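You operate a simulated robot arm through the tools that you are given. There is no shell and no other tool.

You run a simulated robot arm. Do the job below in one go: nothing can be reset, and whatever is moved stays where it is left.

Task
Take the finished preform out of the hand press and close the press up.
Fine: it goes on the white tray; ejector lever back up again, die slide pushed in. Where these are worked on the way, their far stop is far enough and under half their travel is too little: die slide, ejector lever.

The check looks at the end state, three seconds after you hand in, the way a careful person would. Anything else that was tipped, shoved, dropped, spilled or broken makes it a failure.

Robot
A 7-joint arm with a fingered hand, fixed in place. Base frame: the origin is at the foot of the arm, x ahead of it, y to its left, z up; the work surface is at about z = 0.85. Lengths are in m, angles in degrees, forces in N, time in s.
With the tool pointing down near the work surface it reaches from about 0.4 to 0.88 m from the base axis. Its first joint turns from -143.0 to 143.0 degrees. Payload 3 kg.
The TCP is the grasp point between the finger pads, 0.026 m short of the fingertips. In the tool frame z runs along the fingers and y along their closing line. Largest opening 0.148 m; the body of the gripper starts 0.073 m behind the TCP. The gripper is a hand of 3 fingers: y runs from the thumb to the fingers, the wrist lies at [0, 0, -0.229] in the tool frame, and closing takes about 1.5 s.
Orientation is told as [roll, pitch, yaw] about the base's x, y, z axes, in that order, counted from this pose: with the fingers straight down and closing along the base's y, the tool's x points along the base's -x, its y along +y and its z along -z.

Tools
- The arm moves only by the tool apply_moves. Its argument "commands" is one flat list of numbers, 6 for each row, row after row: the shift along the tool's x, y, z in m, then the turn, a rotation vector about the tool's x, y, z in degrees. In form: [x, y, z, wx, wy, wz, x, y, z, wx, wy, wz, ...]. A call has 1 to 20 rows; each row shifts and turns the commanded pose from where the row before left it, along the tool's axes as they then stand. "hand" is the closure, from 0 (fully open) to 1 (shut), set as the call begins (left out, the last holds). Rows are played at 5 a second. More than 0.05 m and 8.6 degrees between two rows, or a gripper value outside its range, and nothing of the call is played. Where a pose cannot be reached the arm comes as near as it can. A force on the tool above 90 N (or 10 N above the force at the start of the call, whichever is more), or a blocked arm, ends the call early, and 0.2 s more pass. The fingers move at their own pace (about 0.153 m/s each) and stop on an object; they squeeze with about 27 N. The grip force told is the motor's: it shows also when the fingers shut on nothing. Time passes only in rows, and 0.2 s behind the last, so rows that do not move let the fingers close. It gives the time, the measured TCP pose, the force on the tool (base axes), the opening and the grip force at its end, in the units of the frame above (readings bear some noise), with the torque about the TCP (base axes, N m) and any sound that the robot's microphone picked up, and new pictures: "pictures" is both (left out), scene, wrist or none.
- Cameras (640 x 400 px; columns grow to the right, rows downward): "scene" is fixed at [0.0414, -0.4974, 1.4403]; the picture's right is [0.63, -0.78, 0.00], its down [-0.33, -0.27, -0.90] and it looks along [0.70, 0.57, -0.43] (base axes); focal length 310 px, centre (320, 200). "wrist" rides on the gripper at [0.068, -0.039, -0.09] in the tool frame; the picture's right is [0.50, 0.87, 0.00], its down [-0.66, 0.38, -0.65] and it looks along [-0.57, 0.33, 0.76] (tool axes); focal length 222 px, centre (320, 200). There is no depth. A picture from a camera that has moved, and an enlarged one, comes with that camera's place and axes in the base frame and with its lens. The place of the scene camera against the robot may be out by one fixed shift of up to 0.012 m in any direction.
- move_column(by): slides the trunk up (or, below 0, down) by that many m; the arm rides with it, the base frame stays. It gives what a move gives, with no picture.
- set_grasp(shape): the hand has 3 fingers and takes this shape, open, in about a second: jaw (thumb against the fingers, like two jaws); tri (thumb and two fingers); tip (a fingertip pinch); poke (one finger out to press); point (the index stretched); flat (the hand flat); cup (the hand cupped); fist (a fist). The gripper value then closes the fingers along that shape, each until it touches; the sizes above hold for jaw. It gives what a move gives, with no picture.
- zoom(camera, box): a new picture of the part [left, top, right, bottom] of that camera's present view, enlarged. The clock stands still meanwhile.
- job_done(): hands the job in; it is judged then, once.

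Places have to be worked out from the pictures, the camera data and where the tool is seen. Open the gripper and draw the arm clear of the work before you hand the job in, unless the task says otherwise.

The tools are called after "Call:" as name(argument=value, ...) on one line, values as JSON. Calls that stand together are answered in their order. apply_moves: Moves the arm, as the interface text tells. Its arguments: {"type":"object","properties":{"commands":{"type":"array","items":{"type":"number"}},"hand":{"type":"number"},"pictures":{"type":"string","enum":["both","scene","wrist","none"]}},"required":["commands"]} The other tools are called the same way: move_column (by) slides the trunk up or down; set_grasp (shape) gives the hand a shape; zoom (camera, box) takes an enlarged picture of a part of a camera's view; job_done () hands the job in.

At the start:

```text
time: 0.0
position: [0.8983, 0.1015, 1.2679]
orientation: [0.0, -0.1, -0.1]
force: [0.0, 0.0, -0.1]
wrist_torque: [0.0, 0.02, -0.01]
opening: 0.1475
finger_force: 0.1
shape: jaw
trunk travel left (down, up): [-0.75, 0.14]
```

scene: 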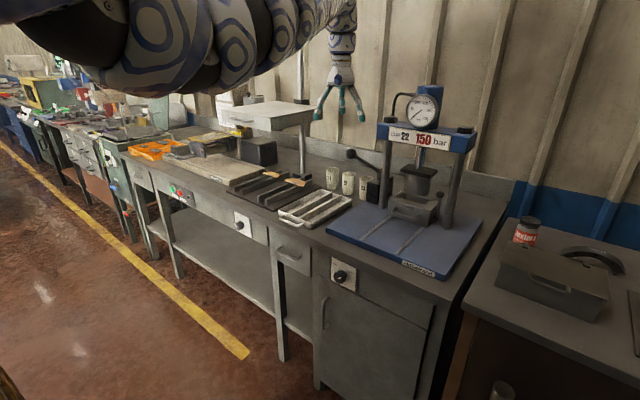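
wrist: 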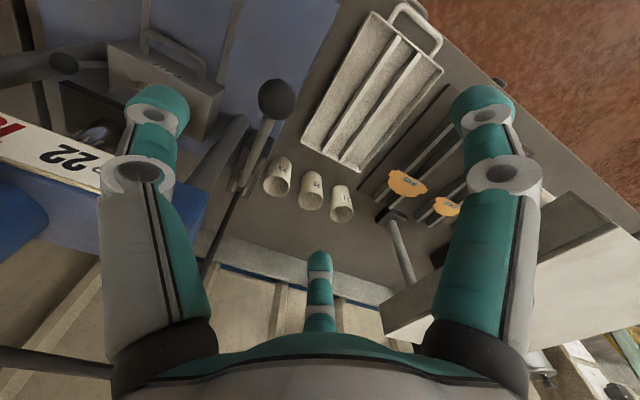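

I'll look closely at the press and the surroundings before moving anything.

Call:
zoom(camera="scene", box=[320, 70, 520, 290])

Call:
zoom(camera="scene", box=[200, 130, 400, 255])

Call:
zoom(camera="wrist", box=[0, 0, 320, 200])

```text
1.82 times, centred on (420, 180) of scene
camera zoom: at [0.0414, -0.4974, 1.4403], right [0.63, -0.78, 0.0], down [-0.33, -0.27, -0.9], along [0.7, 0.57, -0.43], focal length 564 px, centre (138, 236)
```

zoom: 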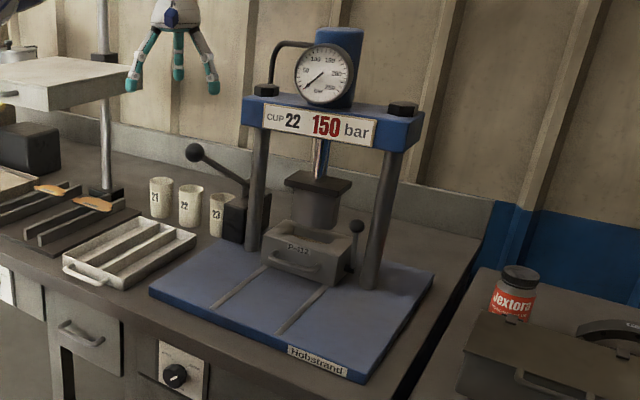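

```text
3.20 times, centred on (300, 192) of scene
camera zoom: at [0.0414, -0.4974, 1.4403], right [0.63, -0.78, 0.0], down [-0.33, -0.27, -0.9], along [0.7, 0.57, -0.43], focal length 992 px, centre (384, 224)
```

zoom: 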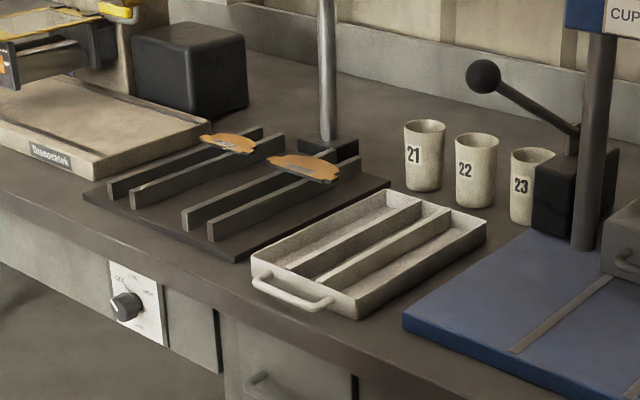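

```text
2.00 times, centred on (160, 100) of wrist
camera zoom: at [0.8316, 0.0622, 1.3574], right [-0.5, 0.87, 0.0], down [0.66, 0.38, 0.65], along [0.57, 0.33, -0.76], focal length 444 px, centre (640, 400)
```

zoom: 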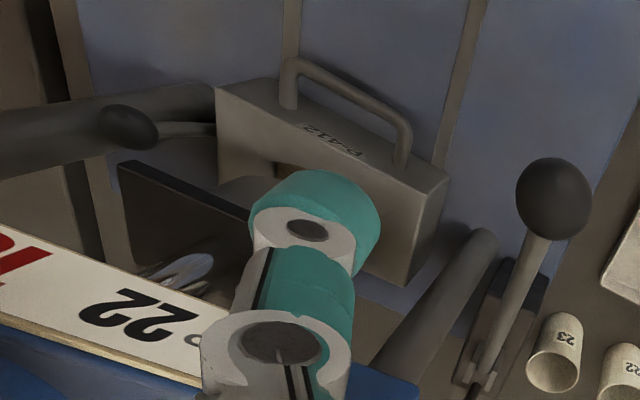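

The press has a die slide "P-112" with a bail handle and a small ball lever on its right side. I'll zoom in further on those.

Call:
zoom(camera="scene", box=[380, 150, 460, 250])

Call:
zoom(camera="wrist", box=[20, 20, 240, 160])

Call:
zoom(camera="scene", box=[260, 170, 360, 240])

Call:
zoom(camera="scene", box=[370, 70, 490, 150])

```text
4.00 times, centred on (420, 200) of scene
camera zoom: at [0.0414, -0.4974, 1.4403], right [0.63, -0.78, 0.0], down [-0.33, -0.27, -0.9], along [0.7, 0.57, -0.43], focal length 1240 px, centre (-80, 200)
```

zoom: 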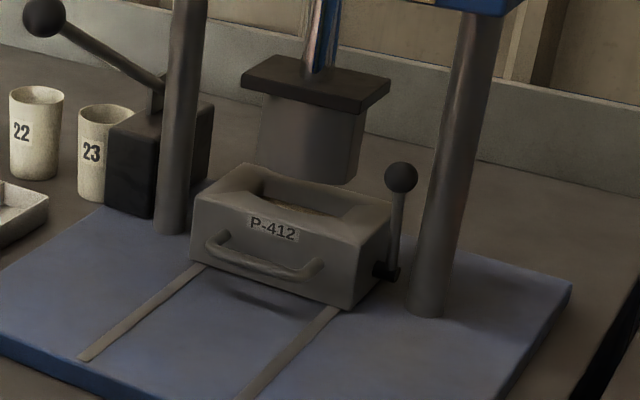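

```text
2.86 times, centred on (130, 90) of wrist
camera zoom: at [0.8316, 0.0622, 1.3574], right [-0.5, 0.87, 0.0], down [0.66, 0.38, 0.65], along [0.57, 0.33, -0.76], focal length 635 px, centre (863, 514)
```

zoom: 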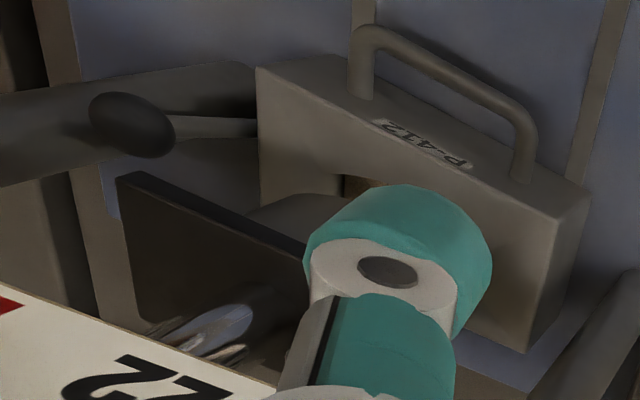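

```text
5.71 times, centred on (310, 205) of scene
camera zoom: at [0.0414, -0.4974, 1.4403], right [0.63, -0.78, 0.0], down [-0.33, -0.27, -0.9], along [0.7, 0.57, -0.43], focal length 1771 px, centre (377, 171)
```

zoom: 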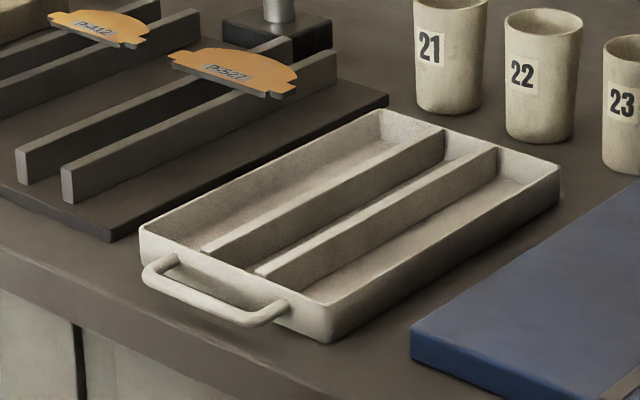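

```text
5.00 times, centred on (430, 110) of scene
camera zoom: at [0.0414, -0.4974, 1.4403], right [0.63, -0.78, 0.0], down [-0.33, -0.27, -0.9], along [0.7, 0.57, -0.43], focal length 1550 px, centre (-230, 650)
```

zoom: 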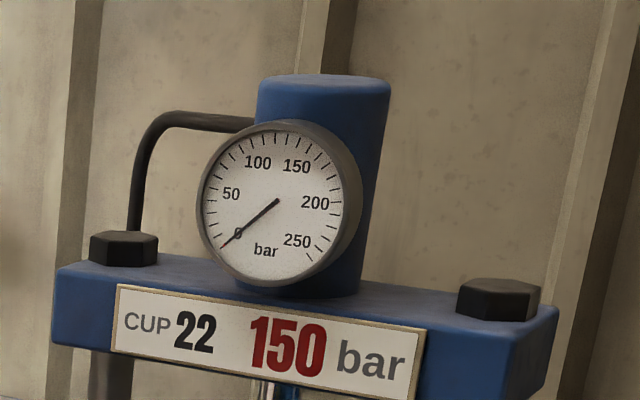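

The gauge reads 0 and the ram is raised. The handle bar is at about (0.996, -0.12, 0.915), the lever ball at about (1.05, -0.21, 1.0), and the tray spans roughly x 0.795–1.045, y 0.136–0.305. I'll back the hand away from the crosshead first, then check what the finger shapes look like.

Call:
apply_moves(commands=[0.05, 0, 0, 0, 0, 0, 0.05, 0, 0, 0, 0, 0, 0.05, 0, 0, 0, 0, 0, 0, 0, 0, 0, 0, 0], pictures="both")

Call:
set_grasp(shape="poke")

Call:
zoom(camera="wrist", box=[0, 0, 640, 400])

Call:
zoom(camera="scene", box=[200, 0, 440, 150])

```text
time: 1.0
position: [0.779, 0.0993, 1.2642]
orientation: [0.0, -0.1, -0.1]
force: [0.6, -0.2, -0.1]
wrist_torque: [0.04, 0.0, -0.03]
opening: 0.148
finger_force: 0.1
shape: jaw
out of reach, approached as far as the arm can: row 3
trunk travel left (down, up): [-0.75, 0.14]
camera wrist: at [0.711, 0.0601, 1.3552], right [-0.5, 0.87, 0.0], down [0.66, 0.38, 0.65], along [0.57, 0.33, -0.76], focal length 222 px, centre (320, 200)
```

scene: 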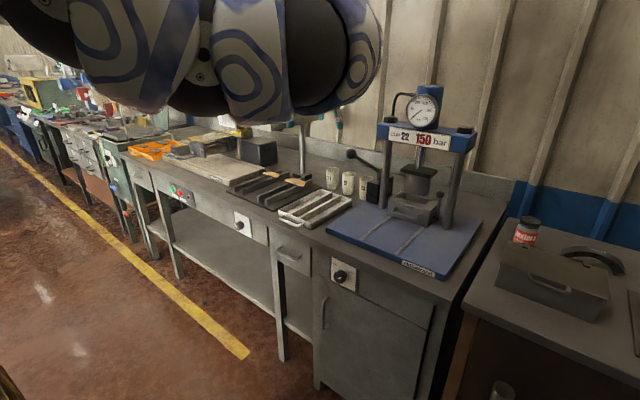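
wrist: 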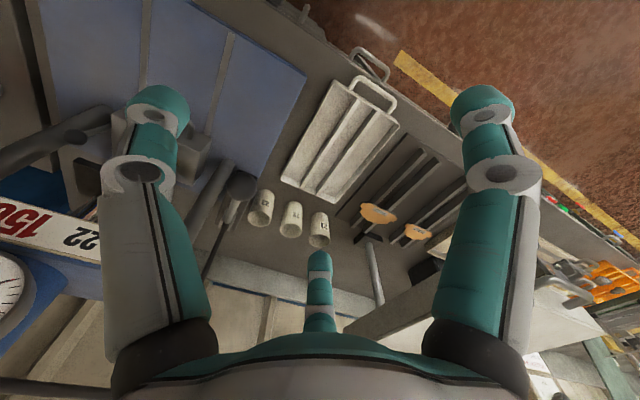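

```text
time: 1.9
position: [0.7763, 0.1024, 1.2658]
orientation: [0.0, 0.0, 0.1]
force: [0.0, 0.8, 0.0]
wrist_torque: [0.01, 0.0, 0.01]
opening: 0.0003
finger_force: 0.0
shape: poke
trunk travel left (down, up): [-0.75, 0.14]
```

```text
1.00 times, centred on (320, 200) of wrist (not enlarged: the box is as wide or as high as the picture)
camera zoom: at [0.7094, 0.0629, 1.3561], right [-0.5, 0.87, 0.0], down [0.65, 0.38, 0.65], along [0.57, 0.33, -0.76], focal length 222 px, centre (320, 200)
```

zoom: 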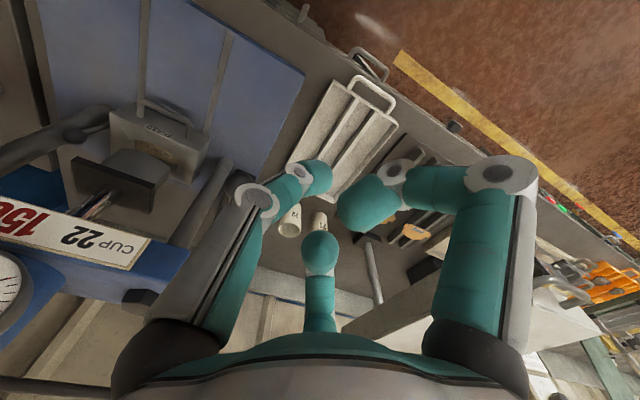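

```text
2.67 times, centred on (320, 75) of scene
camera zoom: at [0.0414, -0.4974, 1.4403], right [0.63, -0.78, 0.0], down [-0.33, -0.27, -0.9], along [0.7, 0.57, -0.43], focal length 826 px, centre (320, 533)
```

zoom: 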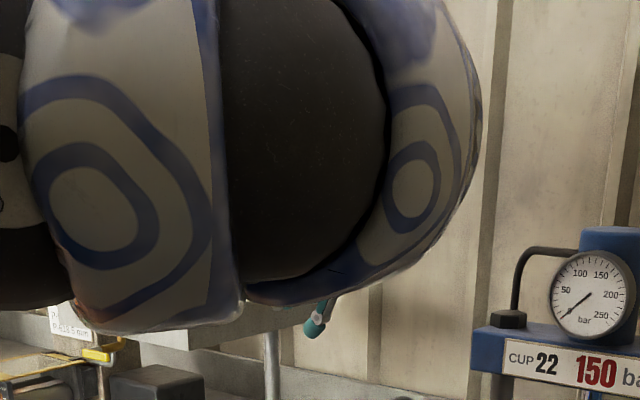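

In the poke shape it isn't clear which finger sticks out. I'll check how the jaw shape looks partly and fully closed, since a true grip on the handle may be more predictable.

Call:
set_grasp(shape="jaw")

Call:
apply_moves(commands=[0, 0, 0, 0, 0, 0, 0, 0, 0, 0, 0, 0, 0, 0, 0, 0, 0, 0, 0, 0, 0, 0, 0, 0, 0, 0, 0, 0, 0, 0, 0, 0, 0, 0, 0, 0], hand=0.6, pictures="wrist")

Call:
apply_moves(commands=[0, 0, 0, 0, 0, 0, 0, 0, 0, 0, 0, 0, 0, 0, 0, 0, 0, 0, 0, 0, 0, 0, 0, 0, 0, 0, 0, 0, 0, 0, 0, 0, 0, 0, 0, 0], hand=1.0, pictures="wrist")

```text
time: 2.8
position: [0.7761, 0.1018, 1.2653]
orientation: [-0.1, 0.1, 0.1]
force: [-0.1, -1.0, -0.1]
wrist_torque: [0.0, -0.02, 0.02]
opening: 0.1479
finger_force: 0.0
shape: jaw
trunk travel left (down, up): [-0.75, 0.14]
```

```text
time: 4.2
position: [0.777, 0.1015, 1.2655]
orientation: [0.0, 0.0, 0.1]
force: [-0.2, 0.2, -0.2]
wrist_torque: [-0.02, 0.0, 0.0]
opening: 0.0596
finger_force: 0.0
shape: jaw
trunk travel left (down, up): [-0.75, 0.14]
camera wrist: at [0.7096, 0.0625, 1.356], right [-0.5, 0.87, 0.0], down [0.66, 0.38, 0.65], along [0.57, 0.33, -0.76], focal length 222 px, centre (320, 200)
```

wrist: 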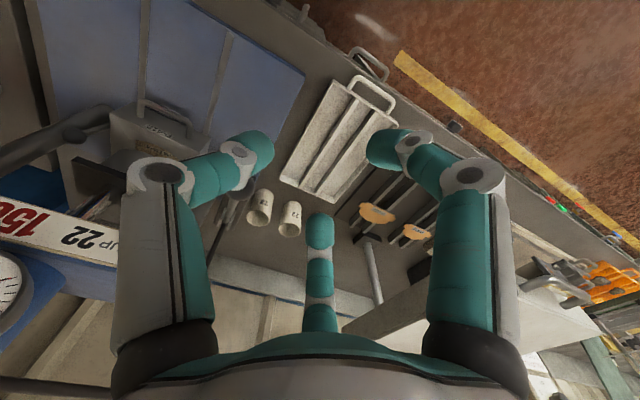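

```text
time: 5.6
position: [0.7762, 0.101, 1.2667]
orientation: [0.0, 0.0, 0.0]
force: [0.4, 0.6, 0.7]
wrist_torque: [-0.01, 0.0, 0.06]
opening: 0.0003
finger_force: 27.1
shape: jaw
trunk travel left (down, up): [-0.75, 0.14]
camera wrist: at [0.7096, 0.0625, 1.356], right [-0.5, 0.87, 0.0], down [0.65, 0.38, 0.65], along [0.57, 0.33, -0.76], focal length 222 px, centre (320, 200)
```

wrist: 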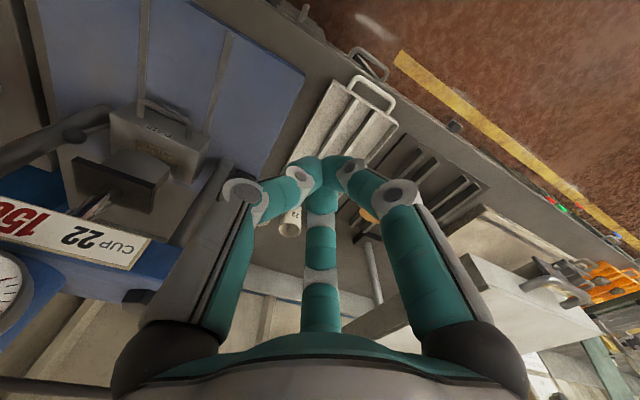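

The three fingers converge on the TCP like a chuck, so a jaw grip on the handle bar with the thumb behind it should work. The pump lever's ball is at about (0.91, 0.06, 1.13) and must be avoided, so I move to the press's centre line (y≈-0.12) while still high, then lower the trunk a little.

Call:
apply_moves(commands=[0, -0.045, 0, 0, 0, 0, 0, -0.045, 0, 0, 0, 0, 0, -0.045, 0, 0, 0, 0, 0, -0.045, 0, 0, 0, 0, 0, -0.04, 0, 0, 0, 0, 0, 0, 0, 0, 0, 0], hand=0.6, pictures="none")

Call:
move_column(by=-0.12)

Call:
zoom(camera="wrist", box=[0, 0, 640, 400])

Call:
zoom(camera="scene", box=[0, 0, 640, 400])

```text
time: 7.0
position: [0.8058, 0.0121, 1.2763]
orientation: [0.0, 0.0, 0.0]
force: [0.6, -0.1, 0.0]
wrist_torque: [0.02, 0.03, -0.01]
opening: 0.0589
finger_force: 0.0
shape: jaw
out of reach, approached as far as the arm can: row 1, 2, 4, 5
trunk travel left (down, up): [-0.75, 0.14]
```

```text
time: 8.5
position: [0.8042, 0.0117, 1.1571]
orientation: [0.0, 0.0, 0.1]
force: [0.2, -0.2, 0.0]
wrist_torque: [-0.02, 0.0, -0.02]
opening: 0.0588
finger_force: 0.1
shape: jaw
trunk travel left (down, up): [-0.63, 0.26]
```

```text
1.00 times, centred on (320, 200) of wrist (not enlarged: the box is as wide or as high as the picture)
camera zoom: at [0.7377, -0.0267, 1.2464], right [-0.5, 0.87, 0.0], down [0.65, 0.38, 0.65], along [0.57, 0.33, -0.76], focal length 222 px, centre (320, 200)
```

zoom: 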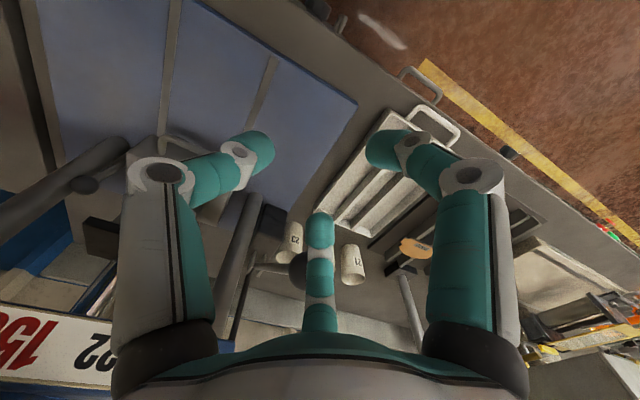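

```text
1.00 times, centred on (320, 200) of scene (not enlarged: the box is as wide or as high as the picture)
camera zoom: at [0.0414, -0.4974, 1.4403], right [0.63, -0.78, 0.0], down [-0.33, -0.27, -0.9], along [0.7, 0.57, -0.43], focal length 310 px, centre (320, 200)
```

zoom: 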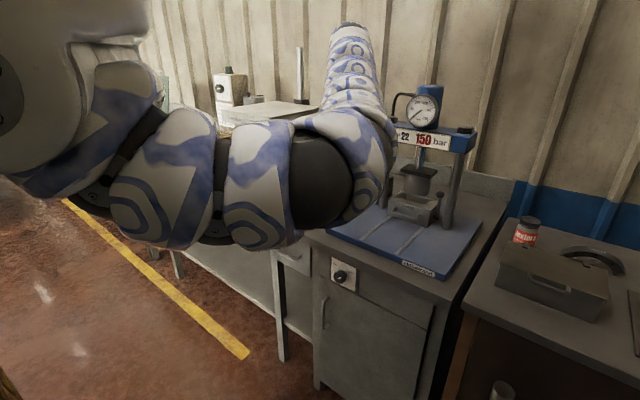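

The arm's elbow has swung low and right, and the straight-down pose is at a wrist limit. I'll tilt the tool forward by 40° while shifting toward y≈-0.12, which should also relax the wrist.

Call:
apply_moves(commands=[0, -0.02, 0, 0, -8, 0, 0, -0.02, 0, 0, -8, 0, 0, -0.03, 0, 0, -8, 0, 0, -0.03, 0, 0, -8, 0, 0, -0.03, 0, 0, -8, 0, 0, 0, 0, 0, 0, 0], hand=0.6, pictures="both")

```text
time: 9.9
position: [0.8047, 0.0132, 1.1565]
orientation: [0.0, 0.0, 0.1]
force: [-0.6, -1.0, -0.4]
wrist_torque: [-0.03, -0.01, 0.0]
opening: 0.0592
finger_force: 0.1
shape: jaw
out of reach, approached as far as the arm can: row 1, 2, 3, 4, 5
trunk travel left (down, up): [-0.63, 0.26]
camera wrist: at [0.7378, -0.0268, 1.2462], right [-0.5, 0.87, 0.0], down [0.65, 0.38, 0.65], along [0.57, 0.33, -0.76], focal length 222 px, centre (320, 200)
```

scene: 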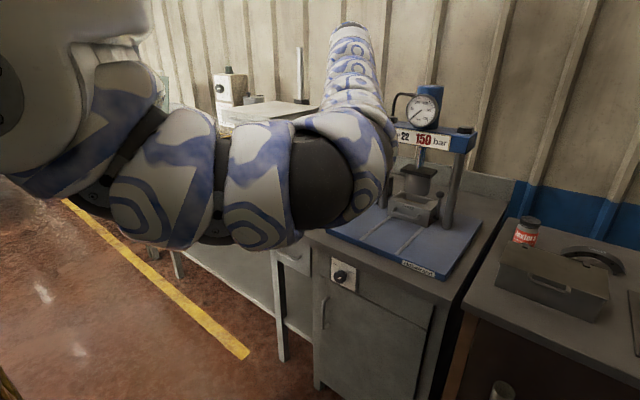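
wrist: 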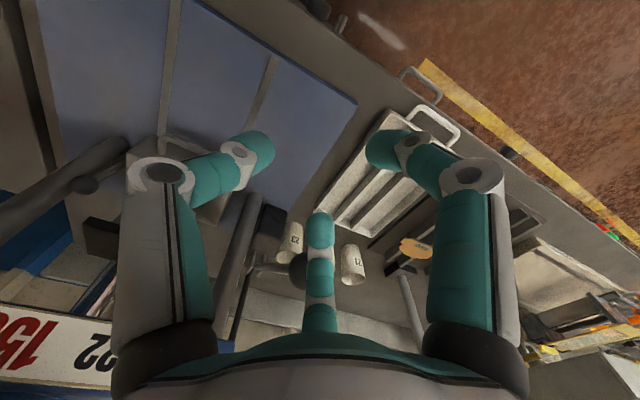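

Nothing moved, so the arm is at a joint limit in this fold. I'll test a small pure tilt and then a small pure forward/up move to learn which direction is free.

Call:
apply_moves(commands=[0, 0, 0, 0, -4, 0, 0, 0, 0, 0, -4, 0], pictures="none")

Call:
apply_moves(commands=[0, 0, -0.03, 0, 0, 0, 0, 0, -0.03, 0, 0, 0], pictures="none")

```text
time: 10.5
position: [0.8044, 0.0123, 1.1561]
orientation: [0.0, 0.0, 0.0]
force: [-0.7, -0.3, -0.2]
wrist_torque: [0.0, 0.0, 0.01]
opening: 0.059
finger_force: 0.1
shape: jaw
out of reach, approached as far as the arm can: row 1, 2
trunk travel left (down, up): [-0.63, 0.26]
```

```text
time: 11.1
position: [0.8047, 0.0156, 1.2184]
orientation: [0.1, 0.0, 0.0]
force: [-0.6, -0.4, -1.1]
wrist_torque: [-0.01, 0.02, 0.02]
opening: 0.059
finger_force: 0.0
shape: jaw
trunk travel left (down, up): [-0.63, 0.26]
```

Up is free. I'll raise the trunk so the hand is well above the press and pump lever, then tilt about the wrist (so the wrist doesn't have to retreat) and look at how the arm is folded.

Call:
move_column(by=0.22)

Call:
apply_moves(commands=[-0.0319, 0, -0.0022, 0, -8, 0, -0.0319, 0, -0.0022, 0, -8, 0], pictures="both")

```text
time: 13.4
position: [0.8038, 0.0158, 1.4366]
orientation: [0.1, 0.0, 0.1]
force: [-0.7, 0.2, -0.1]
wrist_torque: [-0.01, 0.0, -0.02]
opening: 0.0589
finger_force: 0.1
shape: jaw
trunk travel left (down, up): [-0.85, 0.04]
```

```text
time: 14.0
position: [0.8696, 0.0177, 1.447]
orientation: [-0.2, -16.3, 0.0]
force: [-0.1, 0.9, -1.1]
wrist_torque: [-0.02, -0.1, -0.02]
opening: 0.0592
finger_force: 0.0
shape: jaw
trunk travel left (down, up): [-0.85, 0.04]
camera wrist: at [0.7789, -0.0218, 1.5155], right [-0.48, 0.87, -0.14], down [0.45, 0.38, 0.81], along [0.76, 0.33, -0.57], focal length 222 px, centre (320, 200)
```

scene: 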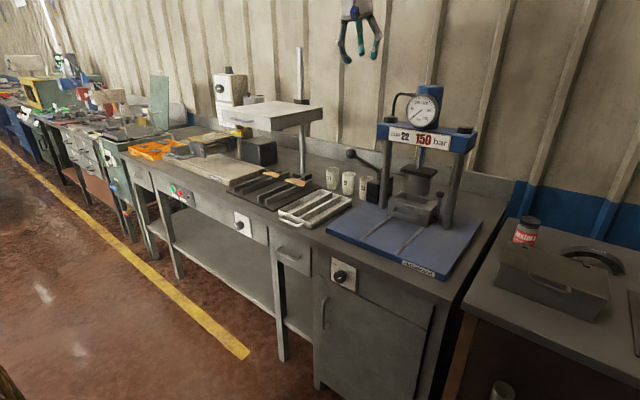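
wrist: 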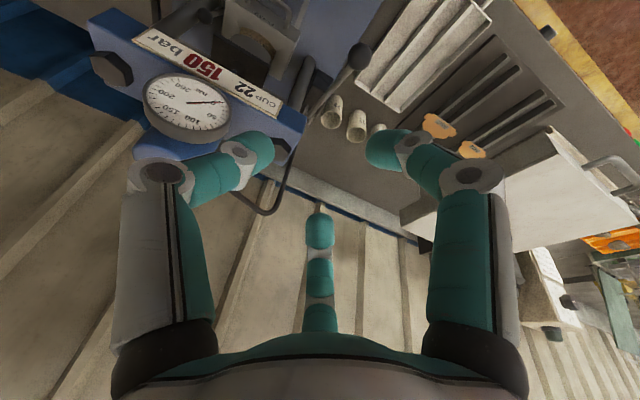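

Tilting works up here with the wrist held in place. I'll continue to 40–45° tilt and then start rolling the hand -90° about its own axis so the thumb faces up/forward.

Call:
apply_moves(commands=[-0.0319, 0, -0.0022, 0, -8, 0, -0.0319, 0, -0.0022, 0, -8, 0, -0.0319, 0, -0.0022, 0, -8, 0, 0, 0, 0, 0, 0, -8.5, 0, 0, 0, 0, 0, -8.5, 0, 0, 0, 0, 0, -8.5, 0, 0, 0, 0, 0, -8.5], pictures="wrist")

```text
time: 15.6
position: [0.9523, 0.0157, 1.4909]
orientation: [-25.1, -32.3, 41.6]
force: [-0.4, 0.4, 0.1]
wrist_torque: [-0.04, 0.01, -0.03]
opening: 0.0589
finger_force: 0.0
shape: jaw
trunk travel left (down, up): [-0.85, 0.04]
camera wrist: at [0.8686, -0.0548, 1.5384], right [-0.69, 0.44, -0.58], down [-0.17, 0.68, 0.71], along [0.7, 0.59, -0.4], focal length 222 px, centre (320, 200)
```

wrist: 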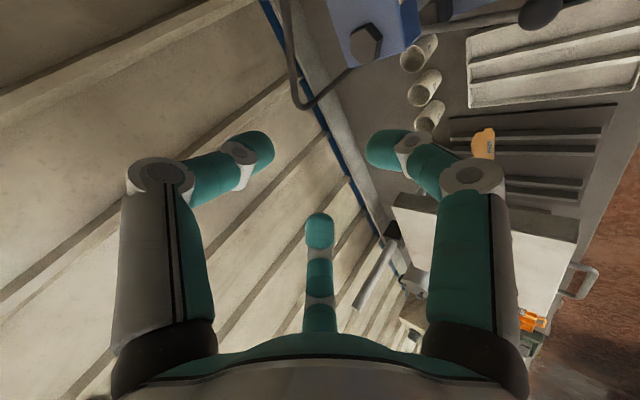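

The roll is working; I'll finish the -90° roll and check where the hand stands.

Call:
apply_moves(commands=[0, 0, 0, 0, 0, -8, 0, 0, 0, 0, 0, -8, 0, 0, 0, 0, 0, -8, 0, 0, 0, 0, 0, -8, 0, 0, 0, 0, 0, -8, 0, 0, 0, 0, 0, -8, 0, 0, 0, 0, 0, -8], pictures="both")

```text
time: 17.2
position: [0.9526, 0.0149, 1.491]
orientation: [-40.0, 0.2, 90.0]
force: [0.1, -0.4, 0.1]
wrist_torque: [0.04, -0.01, -0.02]
opening: 0.0589
finger_force: 0.0
shape: jaw
trunk travel left (down, up): [-0.85, 0.04]
camera wrist: at [0.9246, -0.0525, 1.5852], right [-0.66, -0.5, -0.56], down [-0.71, 0.65, 0.26], along [0.23, 0.57, -0.79], focal length 222 px, centre (320, 200)
```

scene: 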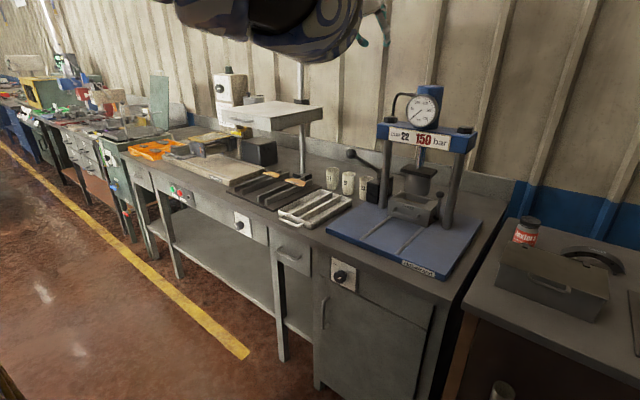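
wrist: 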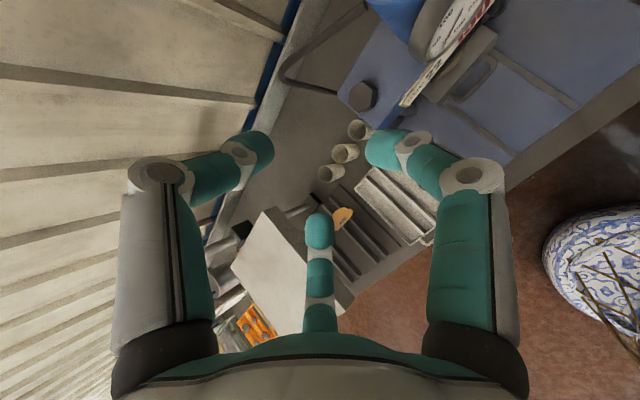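

The desired hand orientation is reached. Now I retreat in -x and shift to y≈-0.125 in the free space above.

Call:
apply_moves(commands=[0.035, 0.023, -0.0193, 0, 0, 0, 0.035, 0.023, -0.0193, 0, 0, 0, 0.035, 0.023, -0.0193, 0, 0, 0, 0.035, 0.023, -0.0193, 0, 0, 0, 0, 0, 0, 0, 0, 0], pictures="scene")

```text
time: 18.4
position: [0.9441, -0.0791, 1.5301]
orientation: [-39.9, 0.0, 90.0]
force: [0.2, 0.9, 0.5]
wrist_torque: [-0.04, 0.02, 0.0]
opening: 0.0591
finger_force: 0.2
shape: jaw
out of reach, approached as far as the arm can: row 1, 2, 3, 4
trunk travel left (down, up): [-0.85, 0.04]
```

scene: 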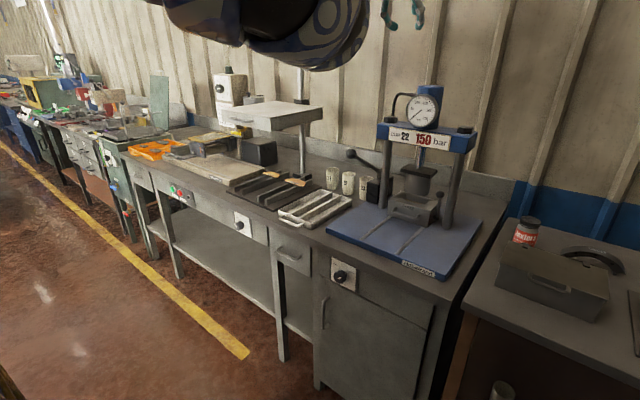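

Retreating inward is blocked when the wrist is high relative to the shoulder, so I should descend with the arm (not the trunk), where the inner reach is larger. I'll undo the tilt about the wrist and then go straight down in front of the press.

Call:
apply_moves(commands=[0, 0.0319, -0.0022, -8, 0, 0, 0, 0.0319, -0.0022, -8, 0, 0, 0, 0.0319, -0.0022, -8, 0, 0, 0, 0.0319, -0.0022, -8, 0, 0, 0, 0.0319, -0.0022, -8, 0, 0, 0, 0, 0.05, 0, 0, 0, 0.01, 0, 0.045, 0, 0, 0, 0.01, 0, 0.045, 0, 0, 0], pictures="scene")

```text
time: 20.2
position: [0.8208, -0.0848, 1.3976]
orientation: [-0.1, 0.0, 90.0]
force: [0.8, 0.0, -0.3]
wrist_torque: [-0.02, 0.0, -0.02]
opening: 0.059
finger_force: 0.1
shape: jaw
out of reach, approached as far as the arm can: row 2, 5, 7, 8
trunk travel left (down, up): [-0.85, 0.04]
```

scene: 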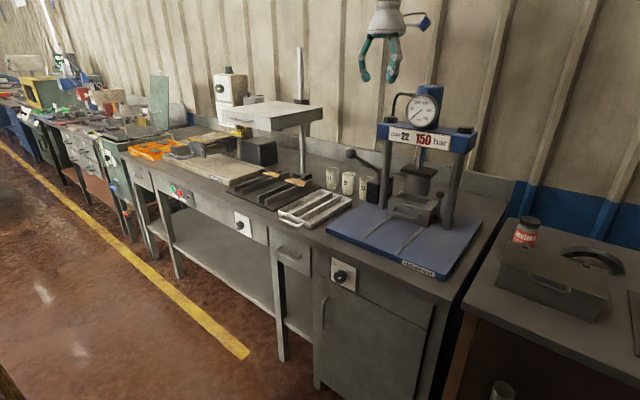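

Tool is vertical again at (0.82, -0.085, 1.40). I'll continue straight down with the arm.

Call:
apply_moves(commands=[0, -0.005, 0.045, 0, 0, 0, 0, -0.005, 0.045, 0, 0, 0, 0, 0, 0.045, 0, 0, 0, 0, 0, 0.045, 0, 0, 0], pictures="scene")

```text
time: 21.2
position: [0.8317, -0.0827, 1.2168]
orientation: [0.0, 0.0, 90.0]
force: [-0.2, 0.1, -0.3]
wrist_torque: [-0.03, 0.0, 0.0]
opening: 0.059
finger_force: 0.0
shape: jaw
trunk travel left (down, up): [-0.85, 0.04]
```

scene: 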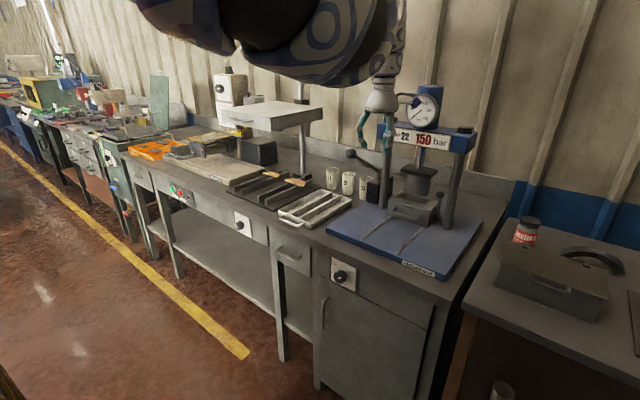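

The descent went cleanly. Now I test shifting in -y and further down, keeping clear of the crosshead and pump ball.

Call:
apply_moves(commands=[0.02, 0.01, 0.03, 0, 0, 0, 0.02, 0.01, 0.03, 0, 0, 0, 0, 0, 0.04, 0, 0, 0], pictures="both")

```text
time: 22.0
position: [0.819, -0.1246, 1.1149]
orientation: [0.0, -0.1, 90.1]
force: [0.0, -0.2, -0.1]
wrist_torque: [0.0, 0.04, 0.0]
opening: 0.0591
finger_force: 0.0
shape: jaw
out of reach, approached as far as the arm can: row 2
trunk travel left (down, up): [-0.85, 0.04]
camera wrist: at [0.8583, -0.1914, 1.205], right [-0.87, -0.5, 0.0], down [-0.38, 0.66, 0.65], along [-0.33, 0.57, -0.76], focal length 222 px, centre (320, 200)
```

scene: 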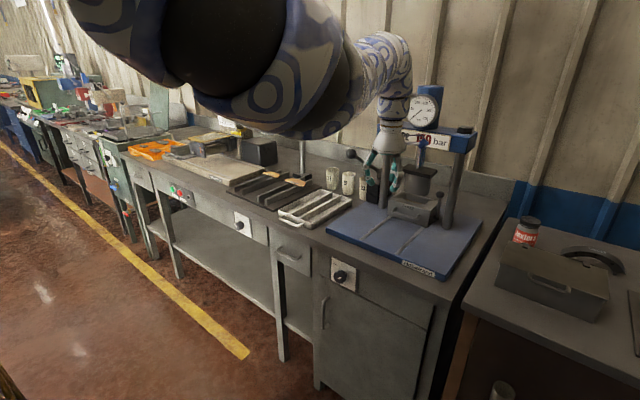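
wrist: 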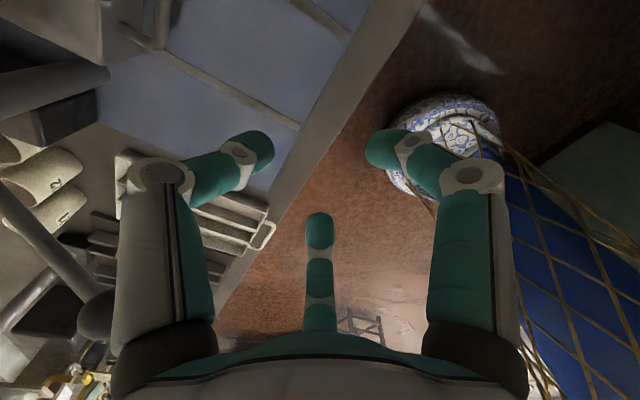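

Good, at (0.819, -0.125, 1.115). I'll descend a little more and begin tilting forward about the TCP (positive turn about tool x).

Call:
apply_moves(commands=[0, 0, 0.04, 0, 0, 0, 0, 0, 0.03, 0, 0, 0, 0, -0.01, 0, 8, 0, 0, 0, -0.01, 0, 8, 0, 0, 0, -0.01, 0, 8, 0, 0], pictures="both")

```text
time: 23.4
position: [0.792, -0.0737, 0.9894]
orientation: [-18.0, -4.5, 89.8]
force: [0.6, -1.2, 0.0]
wrist_torque: [0.01, 0.03, 0.0]
opening: 0.0594
finger_force: 0.0
shape: jaw
out of reach, approached as far as the arm can: row 5
trunk travel left (down, up): [-0.85, 0.04]
stopped in row 5: the arm was blocked; the commanded pose is now the measured one
camera wrist: at [0.8021, -0.148, 1.0819], right [-0.82, -0.48, -0.31], down [-0.56, 0.61, 0.56], along [-0.08, 0.63, -0.77], focal length 222 px, centre (320, 200)
```

scene: 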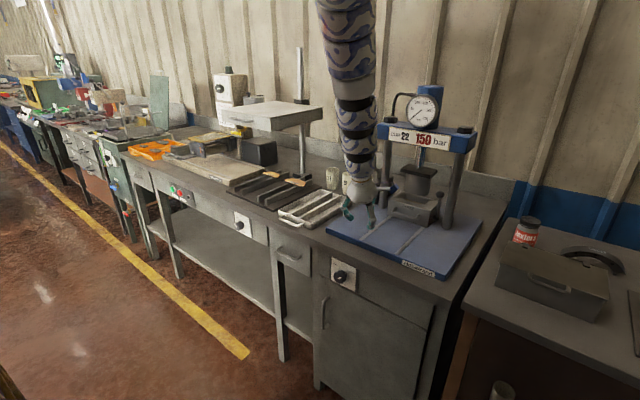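
wrist: 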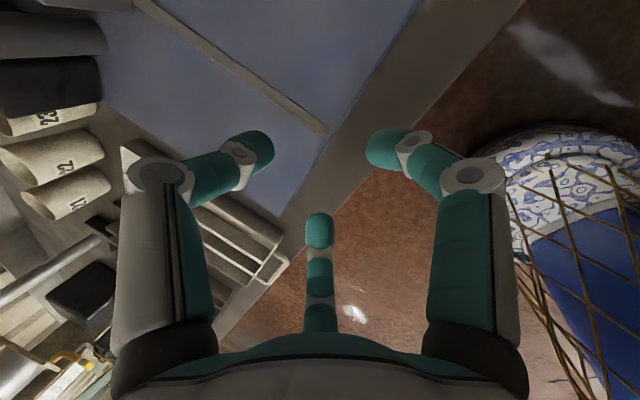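

The arm reconfigured to an elbow-up posture (forearm now coming from above), which is actually better here. I'll let it settle and check that nothing was touched.

Call:
apply_moves(commands=[0, 0, 0, 0, 0, 0, 0, 0, 0, 0, 0, 0], pictures="scene")

Call:
zoom(camera="scene", box=[300, 100, 480, 290])

```text
time: 24.0
position: [0.7926, -0.0726, 0.9906]
orientation: [-18.0, -4.4, 89.9]
force: [-0.7, -0.2, 0.2]
wrist_torque: [0.02, 0.02, -0.04]
opening: 0.0592
finger_force: 0.1
shape: jaw
trunk travel left (down, up): [-0.85, 0.04]
```

scene: 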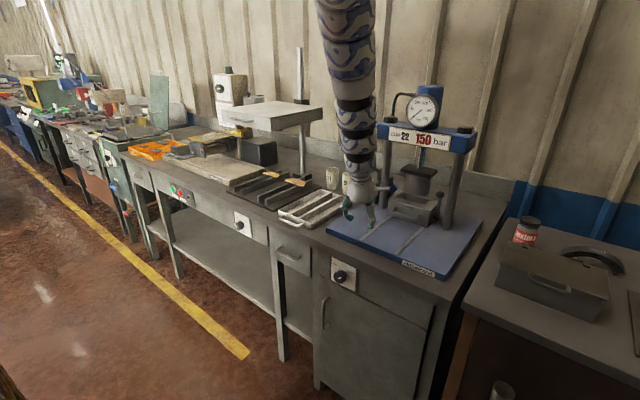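

```text
2.11 times, centred on (390, 195) of scene
camera zoom: at [0.0414, -0.4974, 1.4403], right [0.63, -0.78, 0.0], down [-0.33, -0.27, -0.9], along [0.7, 0.57, -0.43], focal length 652 px, centre (173, 210)
```

zoom: 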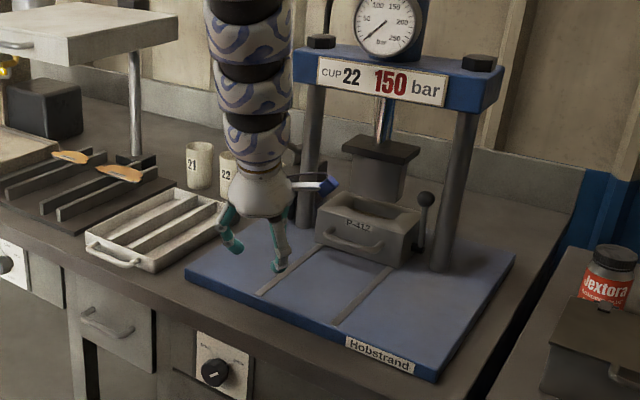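

Everything stands untouched and the elbow-up posture gives a clear view. Now I correct the small roll error, shift to y≈-0.124, and tilt to about 42° while moving forward to a staging point (0.90, -0.124, 1.0).

Call:
apply_moves(commands=[0.025, 0, 0, 0, 4.2, -1.36, 0.0264, 0, 0, 0, 0, 0, 0, -0.0342, 0.0111, 8, 0, 0, 0, -0.0324, 0.0158, 8, 0, 0, 0, -0.0298, 0.0201, 8, 0, 0], pictures="both")

```text
time: 25.2
position: [0.8821, -0.1259, 0.9724]
orientation: [-37.5, -5.8, 81.8]
force: [2.0, 1.9, 0.9]
wrist_torque: [-0.2, 0.13, -0.07]
opening: 0.0592
finger_force: 0.0
shape: jaw
trunk travel left (down, up): [-0.85, 0.04]
camera wrist: at [0.8483, -0.1992, 1.0614], right [-0.74, -0.34, -0.58], down [-0.6, 0.72, 0.35], along [0.29, 0.61, -0.74], focal length 222 px, centre (320, 200)
```

scene: 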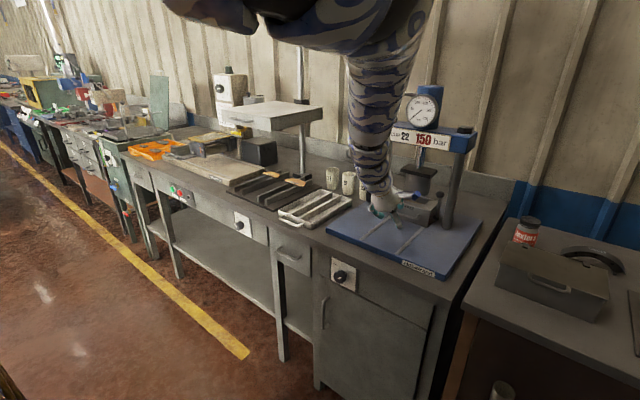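
wrist: 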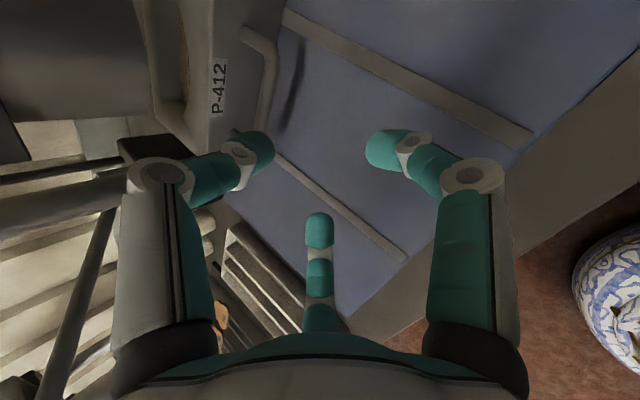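

The arm may still be catching up to the command; I'll let it settle and read the pose again.

Call:
apply_moves(commands=[0, 0, 0, 0, 0, 0, 0, 0, 0, 0, 0, 0], pictures="wrist")

Call:
zoom(camera="scene", box=[340, 130, 480, 270])

```text
time: 25.8
position: [0.8997, -0.1257, 0.9887]
orientation: [-42.0, -0.1, 89.8]
force: [-0.5, 0.5, -0.2]
wrist_torque: [0.0, -0.02, 0.02]
opening: 0.059
finger_force: 0.1
shape: jaw
trunk travel left (down, up): [-0.85, 0.04]
camera wrist: at [0.868, -0.1931, 1.081], right [-0.64, -0.5, -0.58], down [-0.72, 0.66, 0.23], along [0.27, 0.57, -0.78], focal length 222 px, centre (320, 200)
```

wrist: 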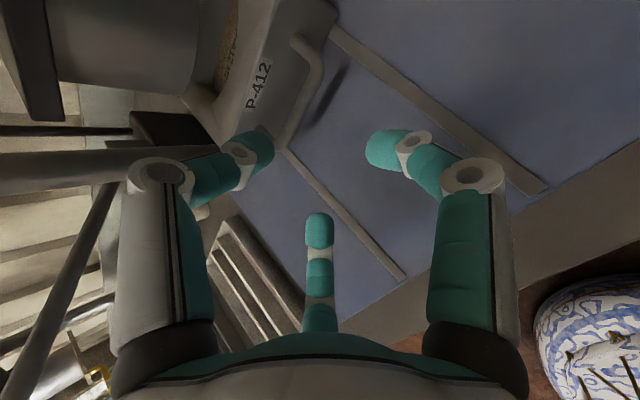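

```text
2.86 times, centred on (410, 200) of scene
camera zoom: at [0.0414, -0.4974, 1.4403], right [0.63, -0.78, 0.0], down [-0.33, -0.27, -0.9], along [0.7, 0.57, -0.43], focal length 885 px, centre (63, 200)
```

zoom: 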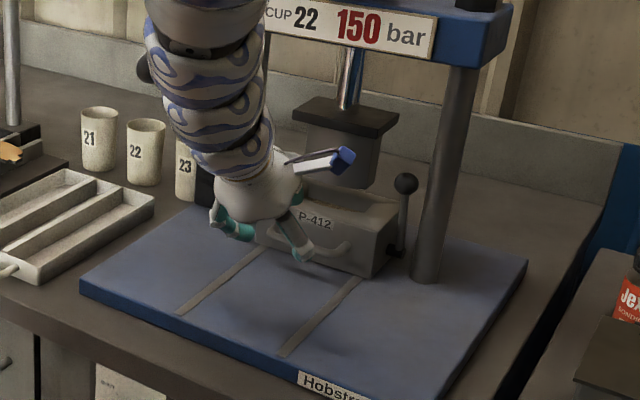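

Pose is settled at (0.90, -0.126, 0.989), 42° tilt. I zoom the wrist view to measure the handle bar and the gap to the block.

Call:
zoom(camera="wrist", box=[140, 0, 400, 180])

```text
2.22 times, centred on (270, 90) of wrist
camera zoom: at [0.868, -0.1931, 1.081], right [-0.64, -0.5, -0.58], down [-0.72, 0.66, 0.23], along [0.27, 0.57, -0.78], focal length 494 px, centre (431, 444)
```

zoom: 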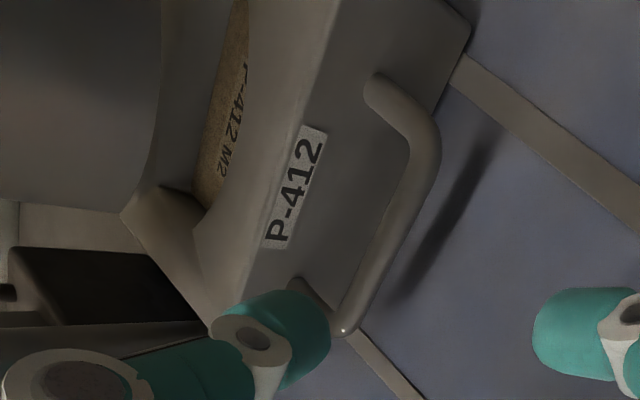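

I can see the preform inside the die cavity ("P-412 M2"). The bar lies at about (0.992, y -0.168…-0.089, 0.92); in the tool frame that is y≈-0.023, z≈+0.113, so I shift 8 mm toward the thumb side and go in 6 cm along the fingers, then re-measure.

Call:
apply_moves(commands=[0.002, -0.008, 0.02, 0, 0, 0, 0, 0, 0.02, 0, 0, 0, 0, 0, 0.02, 0, 0, 0, 0, 0, 0, 0, 0, 0], pictures="wrist")

Call:
zoom(camera="wrist", box=[140, 0, 400, 180])

Call:
zoom(camera="scene", box=[360, 140, 460, 240])

```text
time: 26.8
position: [0.9461, -0.1273, 0.9486]
orientation: [-42.0, -0.1, 89.8]
force: [0.8, 0.1, -0.4]
wrist_torque: [-0.02, -0.02, 0.0]
opening: 0.0594
finger_force: 0.0
shape: jaw
trunk travel left (down, up): [-0.85, 0.04]
camera wrist: at [0.9152, -0.1951, 1.0409], right [-0.65, -0.5, -0.58], down [-0.72, 0.66, 0.23], along [0.27, 0.57, -0.78], focal length 222 px, centre (320, 200)
```

wrist: 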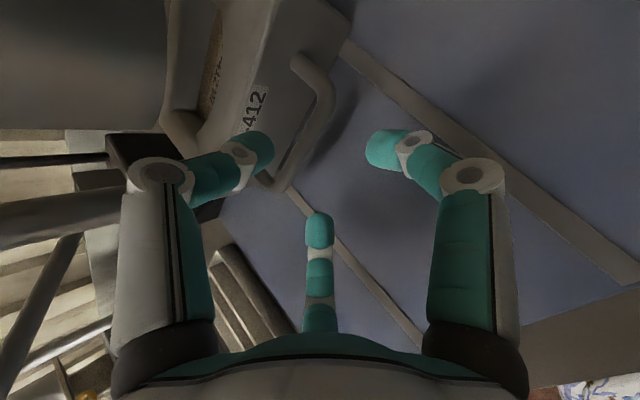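

```text
2.22 times, centred on (270, 90) of wrist
camera zoom: at [0.9152, -0.1951, 1.0409], right [-0.65, -0.5, -0.58], down [-0.72, 0.66, 0.23], along [0.27, 0.57, -0.78], focal length 494 px, centre (431, 444)
```

zoom: 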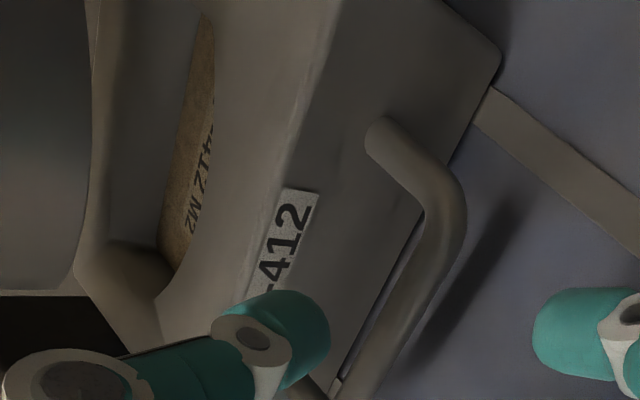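

```text
4.00 times, centred on (410, 190) of scene
camera zoom: at [0.0414, -0.4974, 1.4403], right [0.63, -0.78, 0.0], down [-0.33, -0.27, -0.9], along [0.7, 0.57, -0.43], focal length 1240 px, centre (-40, 240)
```

zoom: 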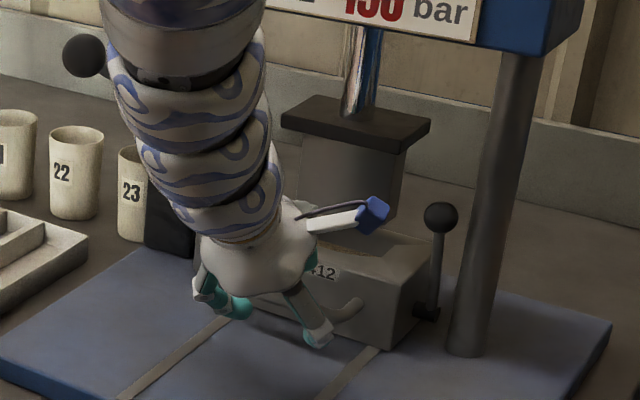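

Re-triangulating gives the bar at about (1.001, -0.12, 0.903), i.e. tool y≈-0.010, z≈+0.071 with the thumb passing behind it with about 1 cm clearance. I advance another 3 cm and look.

Call:
apply_moves(commands=[0, 0, 0.015, 0, 0, 0, 0, 0, 0.015, 0, 0, 0, 0, 0, 0, 0, 0, 0], pictures="wrist")

Call:
zoom(camera="wrist", box=[180, 40, 420, 220])

Call:
zoom(camera="scene", box=[380, 180, 440, 230])

```text
time: 27.6
position: [0.9666, -0.1287, 0.9271]
orientation: [-42.0, -0.1, 89.9]
force: [-0.2, -0.6, -0.5]
wrist_torque: [0.0, 0.01, -0.03]
opening: 0.0592
finger_force: 0.0
shape: jaw
trunk travel left (down, up): [-0.85, 0.04]
camera wrist: at [0.9352, -0.1957, 1.0194], right [-0.64, -0.5, -0.58], down [-0.72, 0.66, 0.23], along [0.27, 0.57, -0.78], focal length 222 px, centre (320, 200)
```

wrist: 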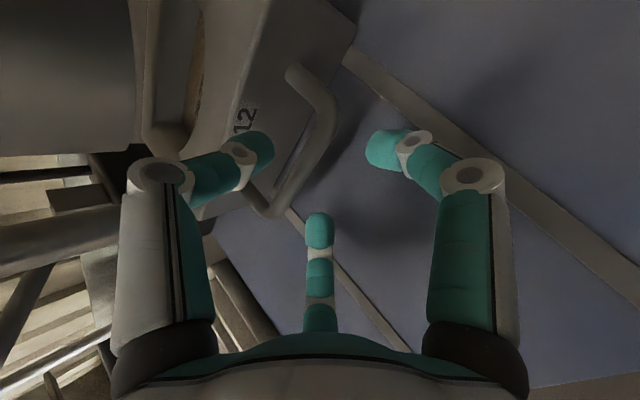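

```text
2.22 times, centred on (300, 130) of wrist
camera zoom: at [0.9352, -0.1957, 1.0194], right [-0.64, -0.5, -0.58], down [-0.72, 0.66, 0.23], along [0.27, 0.57, -0.78], focal length 494 px, centre (364, 356)
```

zoom: 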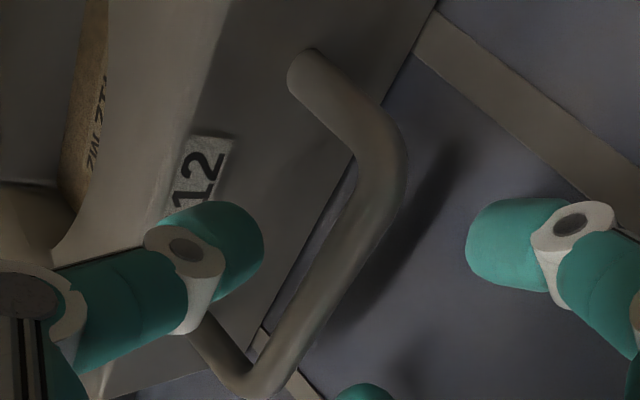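

```text
8.00 times, centred on (410, 205) of scene
camera zoom: at [0.0414, -0.4974, 1.4403], right [0.63, -0.78, 0.0], down [-0.33, -0.27, -0.9], along [0.7, 0.57, -0.43], focal length 2479 px, centre (-400, 160)
```

zoom: 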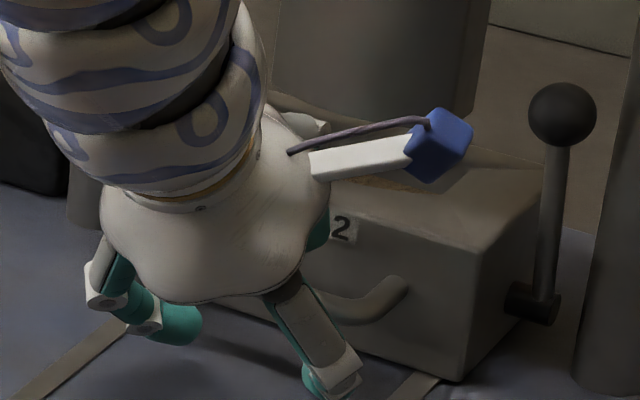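

The gap behind the bar is only about 3 cm and the opposing fingers would run into the base plate, so a full jaw grip is tight. I'll back out 8 cm and look at the "point" shape as a possible single-finger hook.

Call:
apply_moves(commands=[0, 0, -0.03, 0, 0, 0, 0, 0, -0.03, 0, 0, 0, 0, 0, -0.03, 0, 0, 0, 0, 0, -0.01, 0, 0, 0], pictures="none")

Call:
set_grasp(shape="point")

Call:
zoom(camera="wrist", box=[0, 0, 640, 400])

Call:
zoom(camera="scene", box=[340, 130, 460, 240])

```text
time: 28.6
position: [0.9009, -0.1255, 0.9992]
orientation: [-42.1, -0.1, 89.8]
force: [-1.1, -0.3, 0.0]
wrist_torque: [-0.02, 0.01, -0.01]
opening: 0.0592
finger_force: 0.0
shape: jaw
trunk travel left (down, up): [-0.85, 0.04]
```

```text
time: 29.5
position: [0.9011, -0.126, 1.001]
orientation: [-42.0, -0.1, 89.9]
force: [0.1, -0.5, -0.4]
wrist_torque: [-0.02, -0.03, 0.01]
opening: 0.1422
finger_force: 0.0
shape: point
trunk travel left (down, up): [-0.85, 0.04]
```

```text
1.00 times, centred on (320, 200) of wrist (not enlarged: the box is as wide or as high as the picture)
camera zoom: at [0.8701, -0.1934, 1.0935], right [-0.65, -0.5, -0.58], down [-0.72, 0.66, 0.23], along [0.26, 0.57, -0.78], focal length 222 px, centre (320, 200)
```

zoom: 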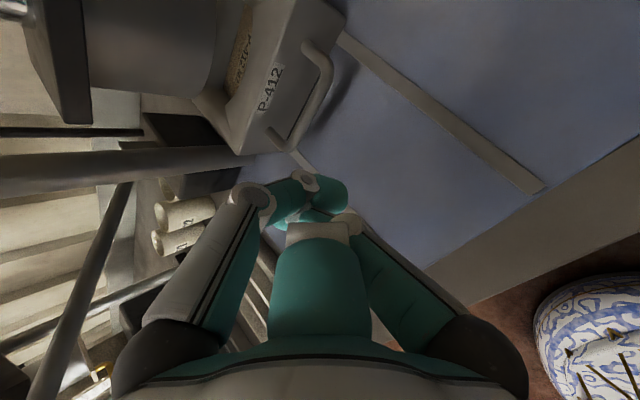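

```text
3.64 times, centred on (400, 185) of scene
camera zoom: at [0.0414, -0.4974, 1.4403], right [0.63, -0.78, 0.0], down [-0.33, -0.27, -0.9], along [0.7, 0.57, -0.43], focal length 1127 px, centre (29, 254)
```

zoom: 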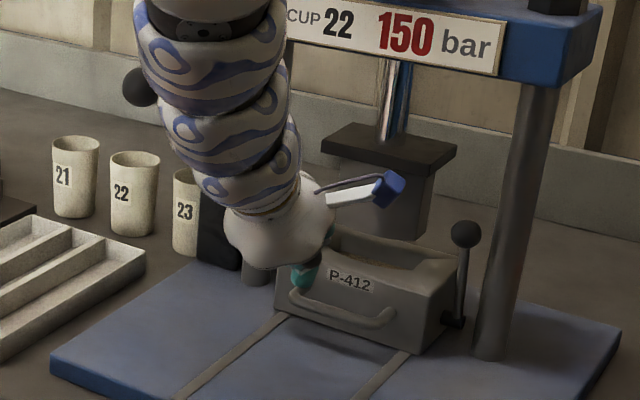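

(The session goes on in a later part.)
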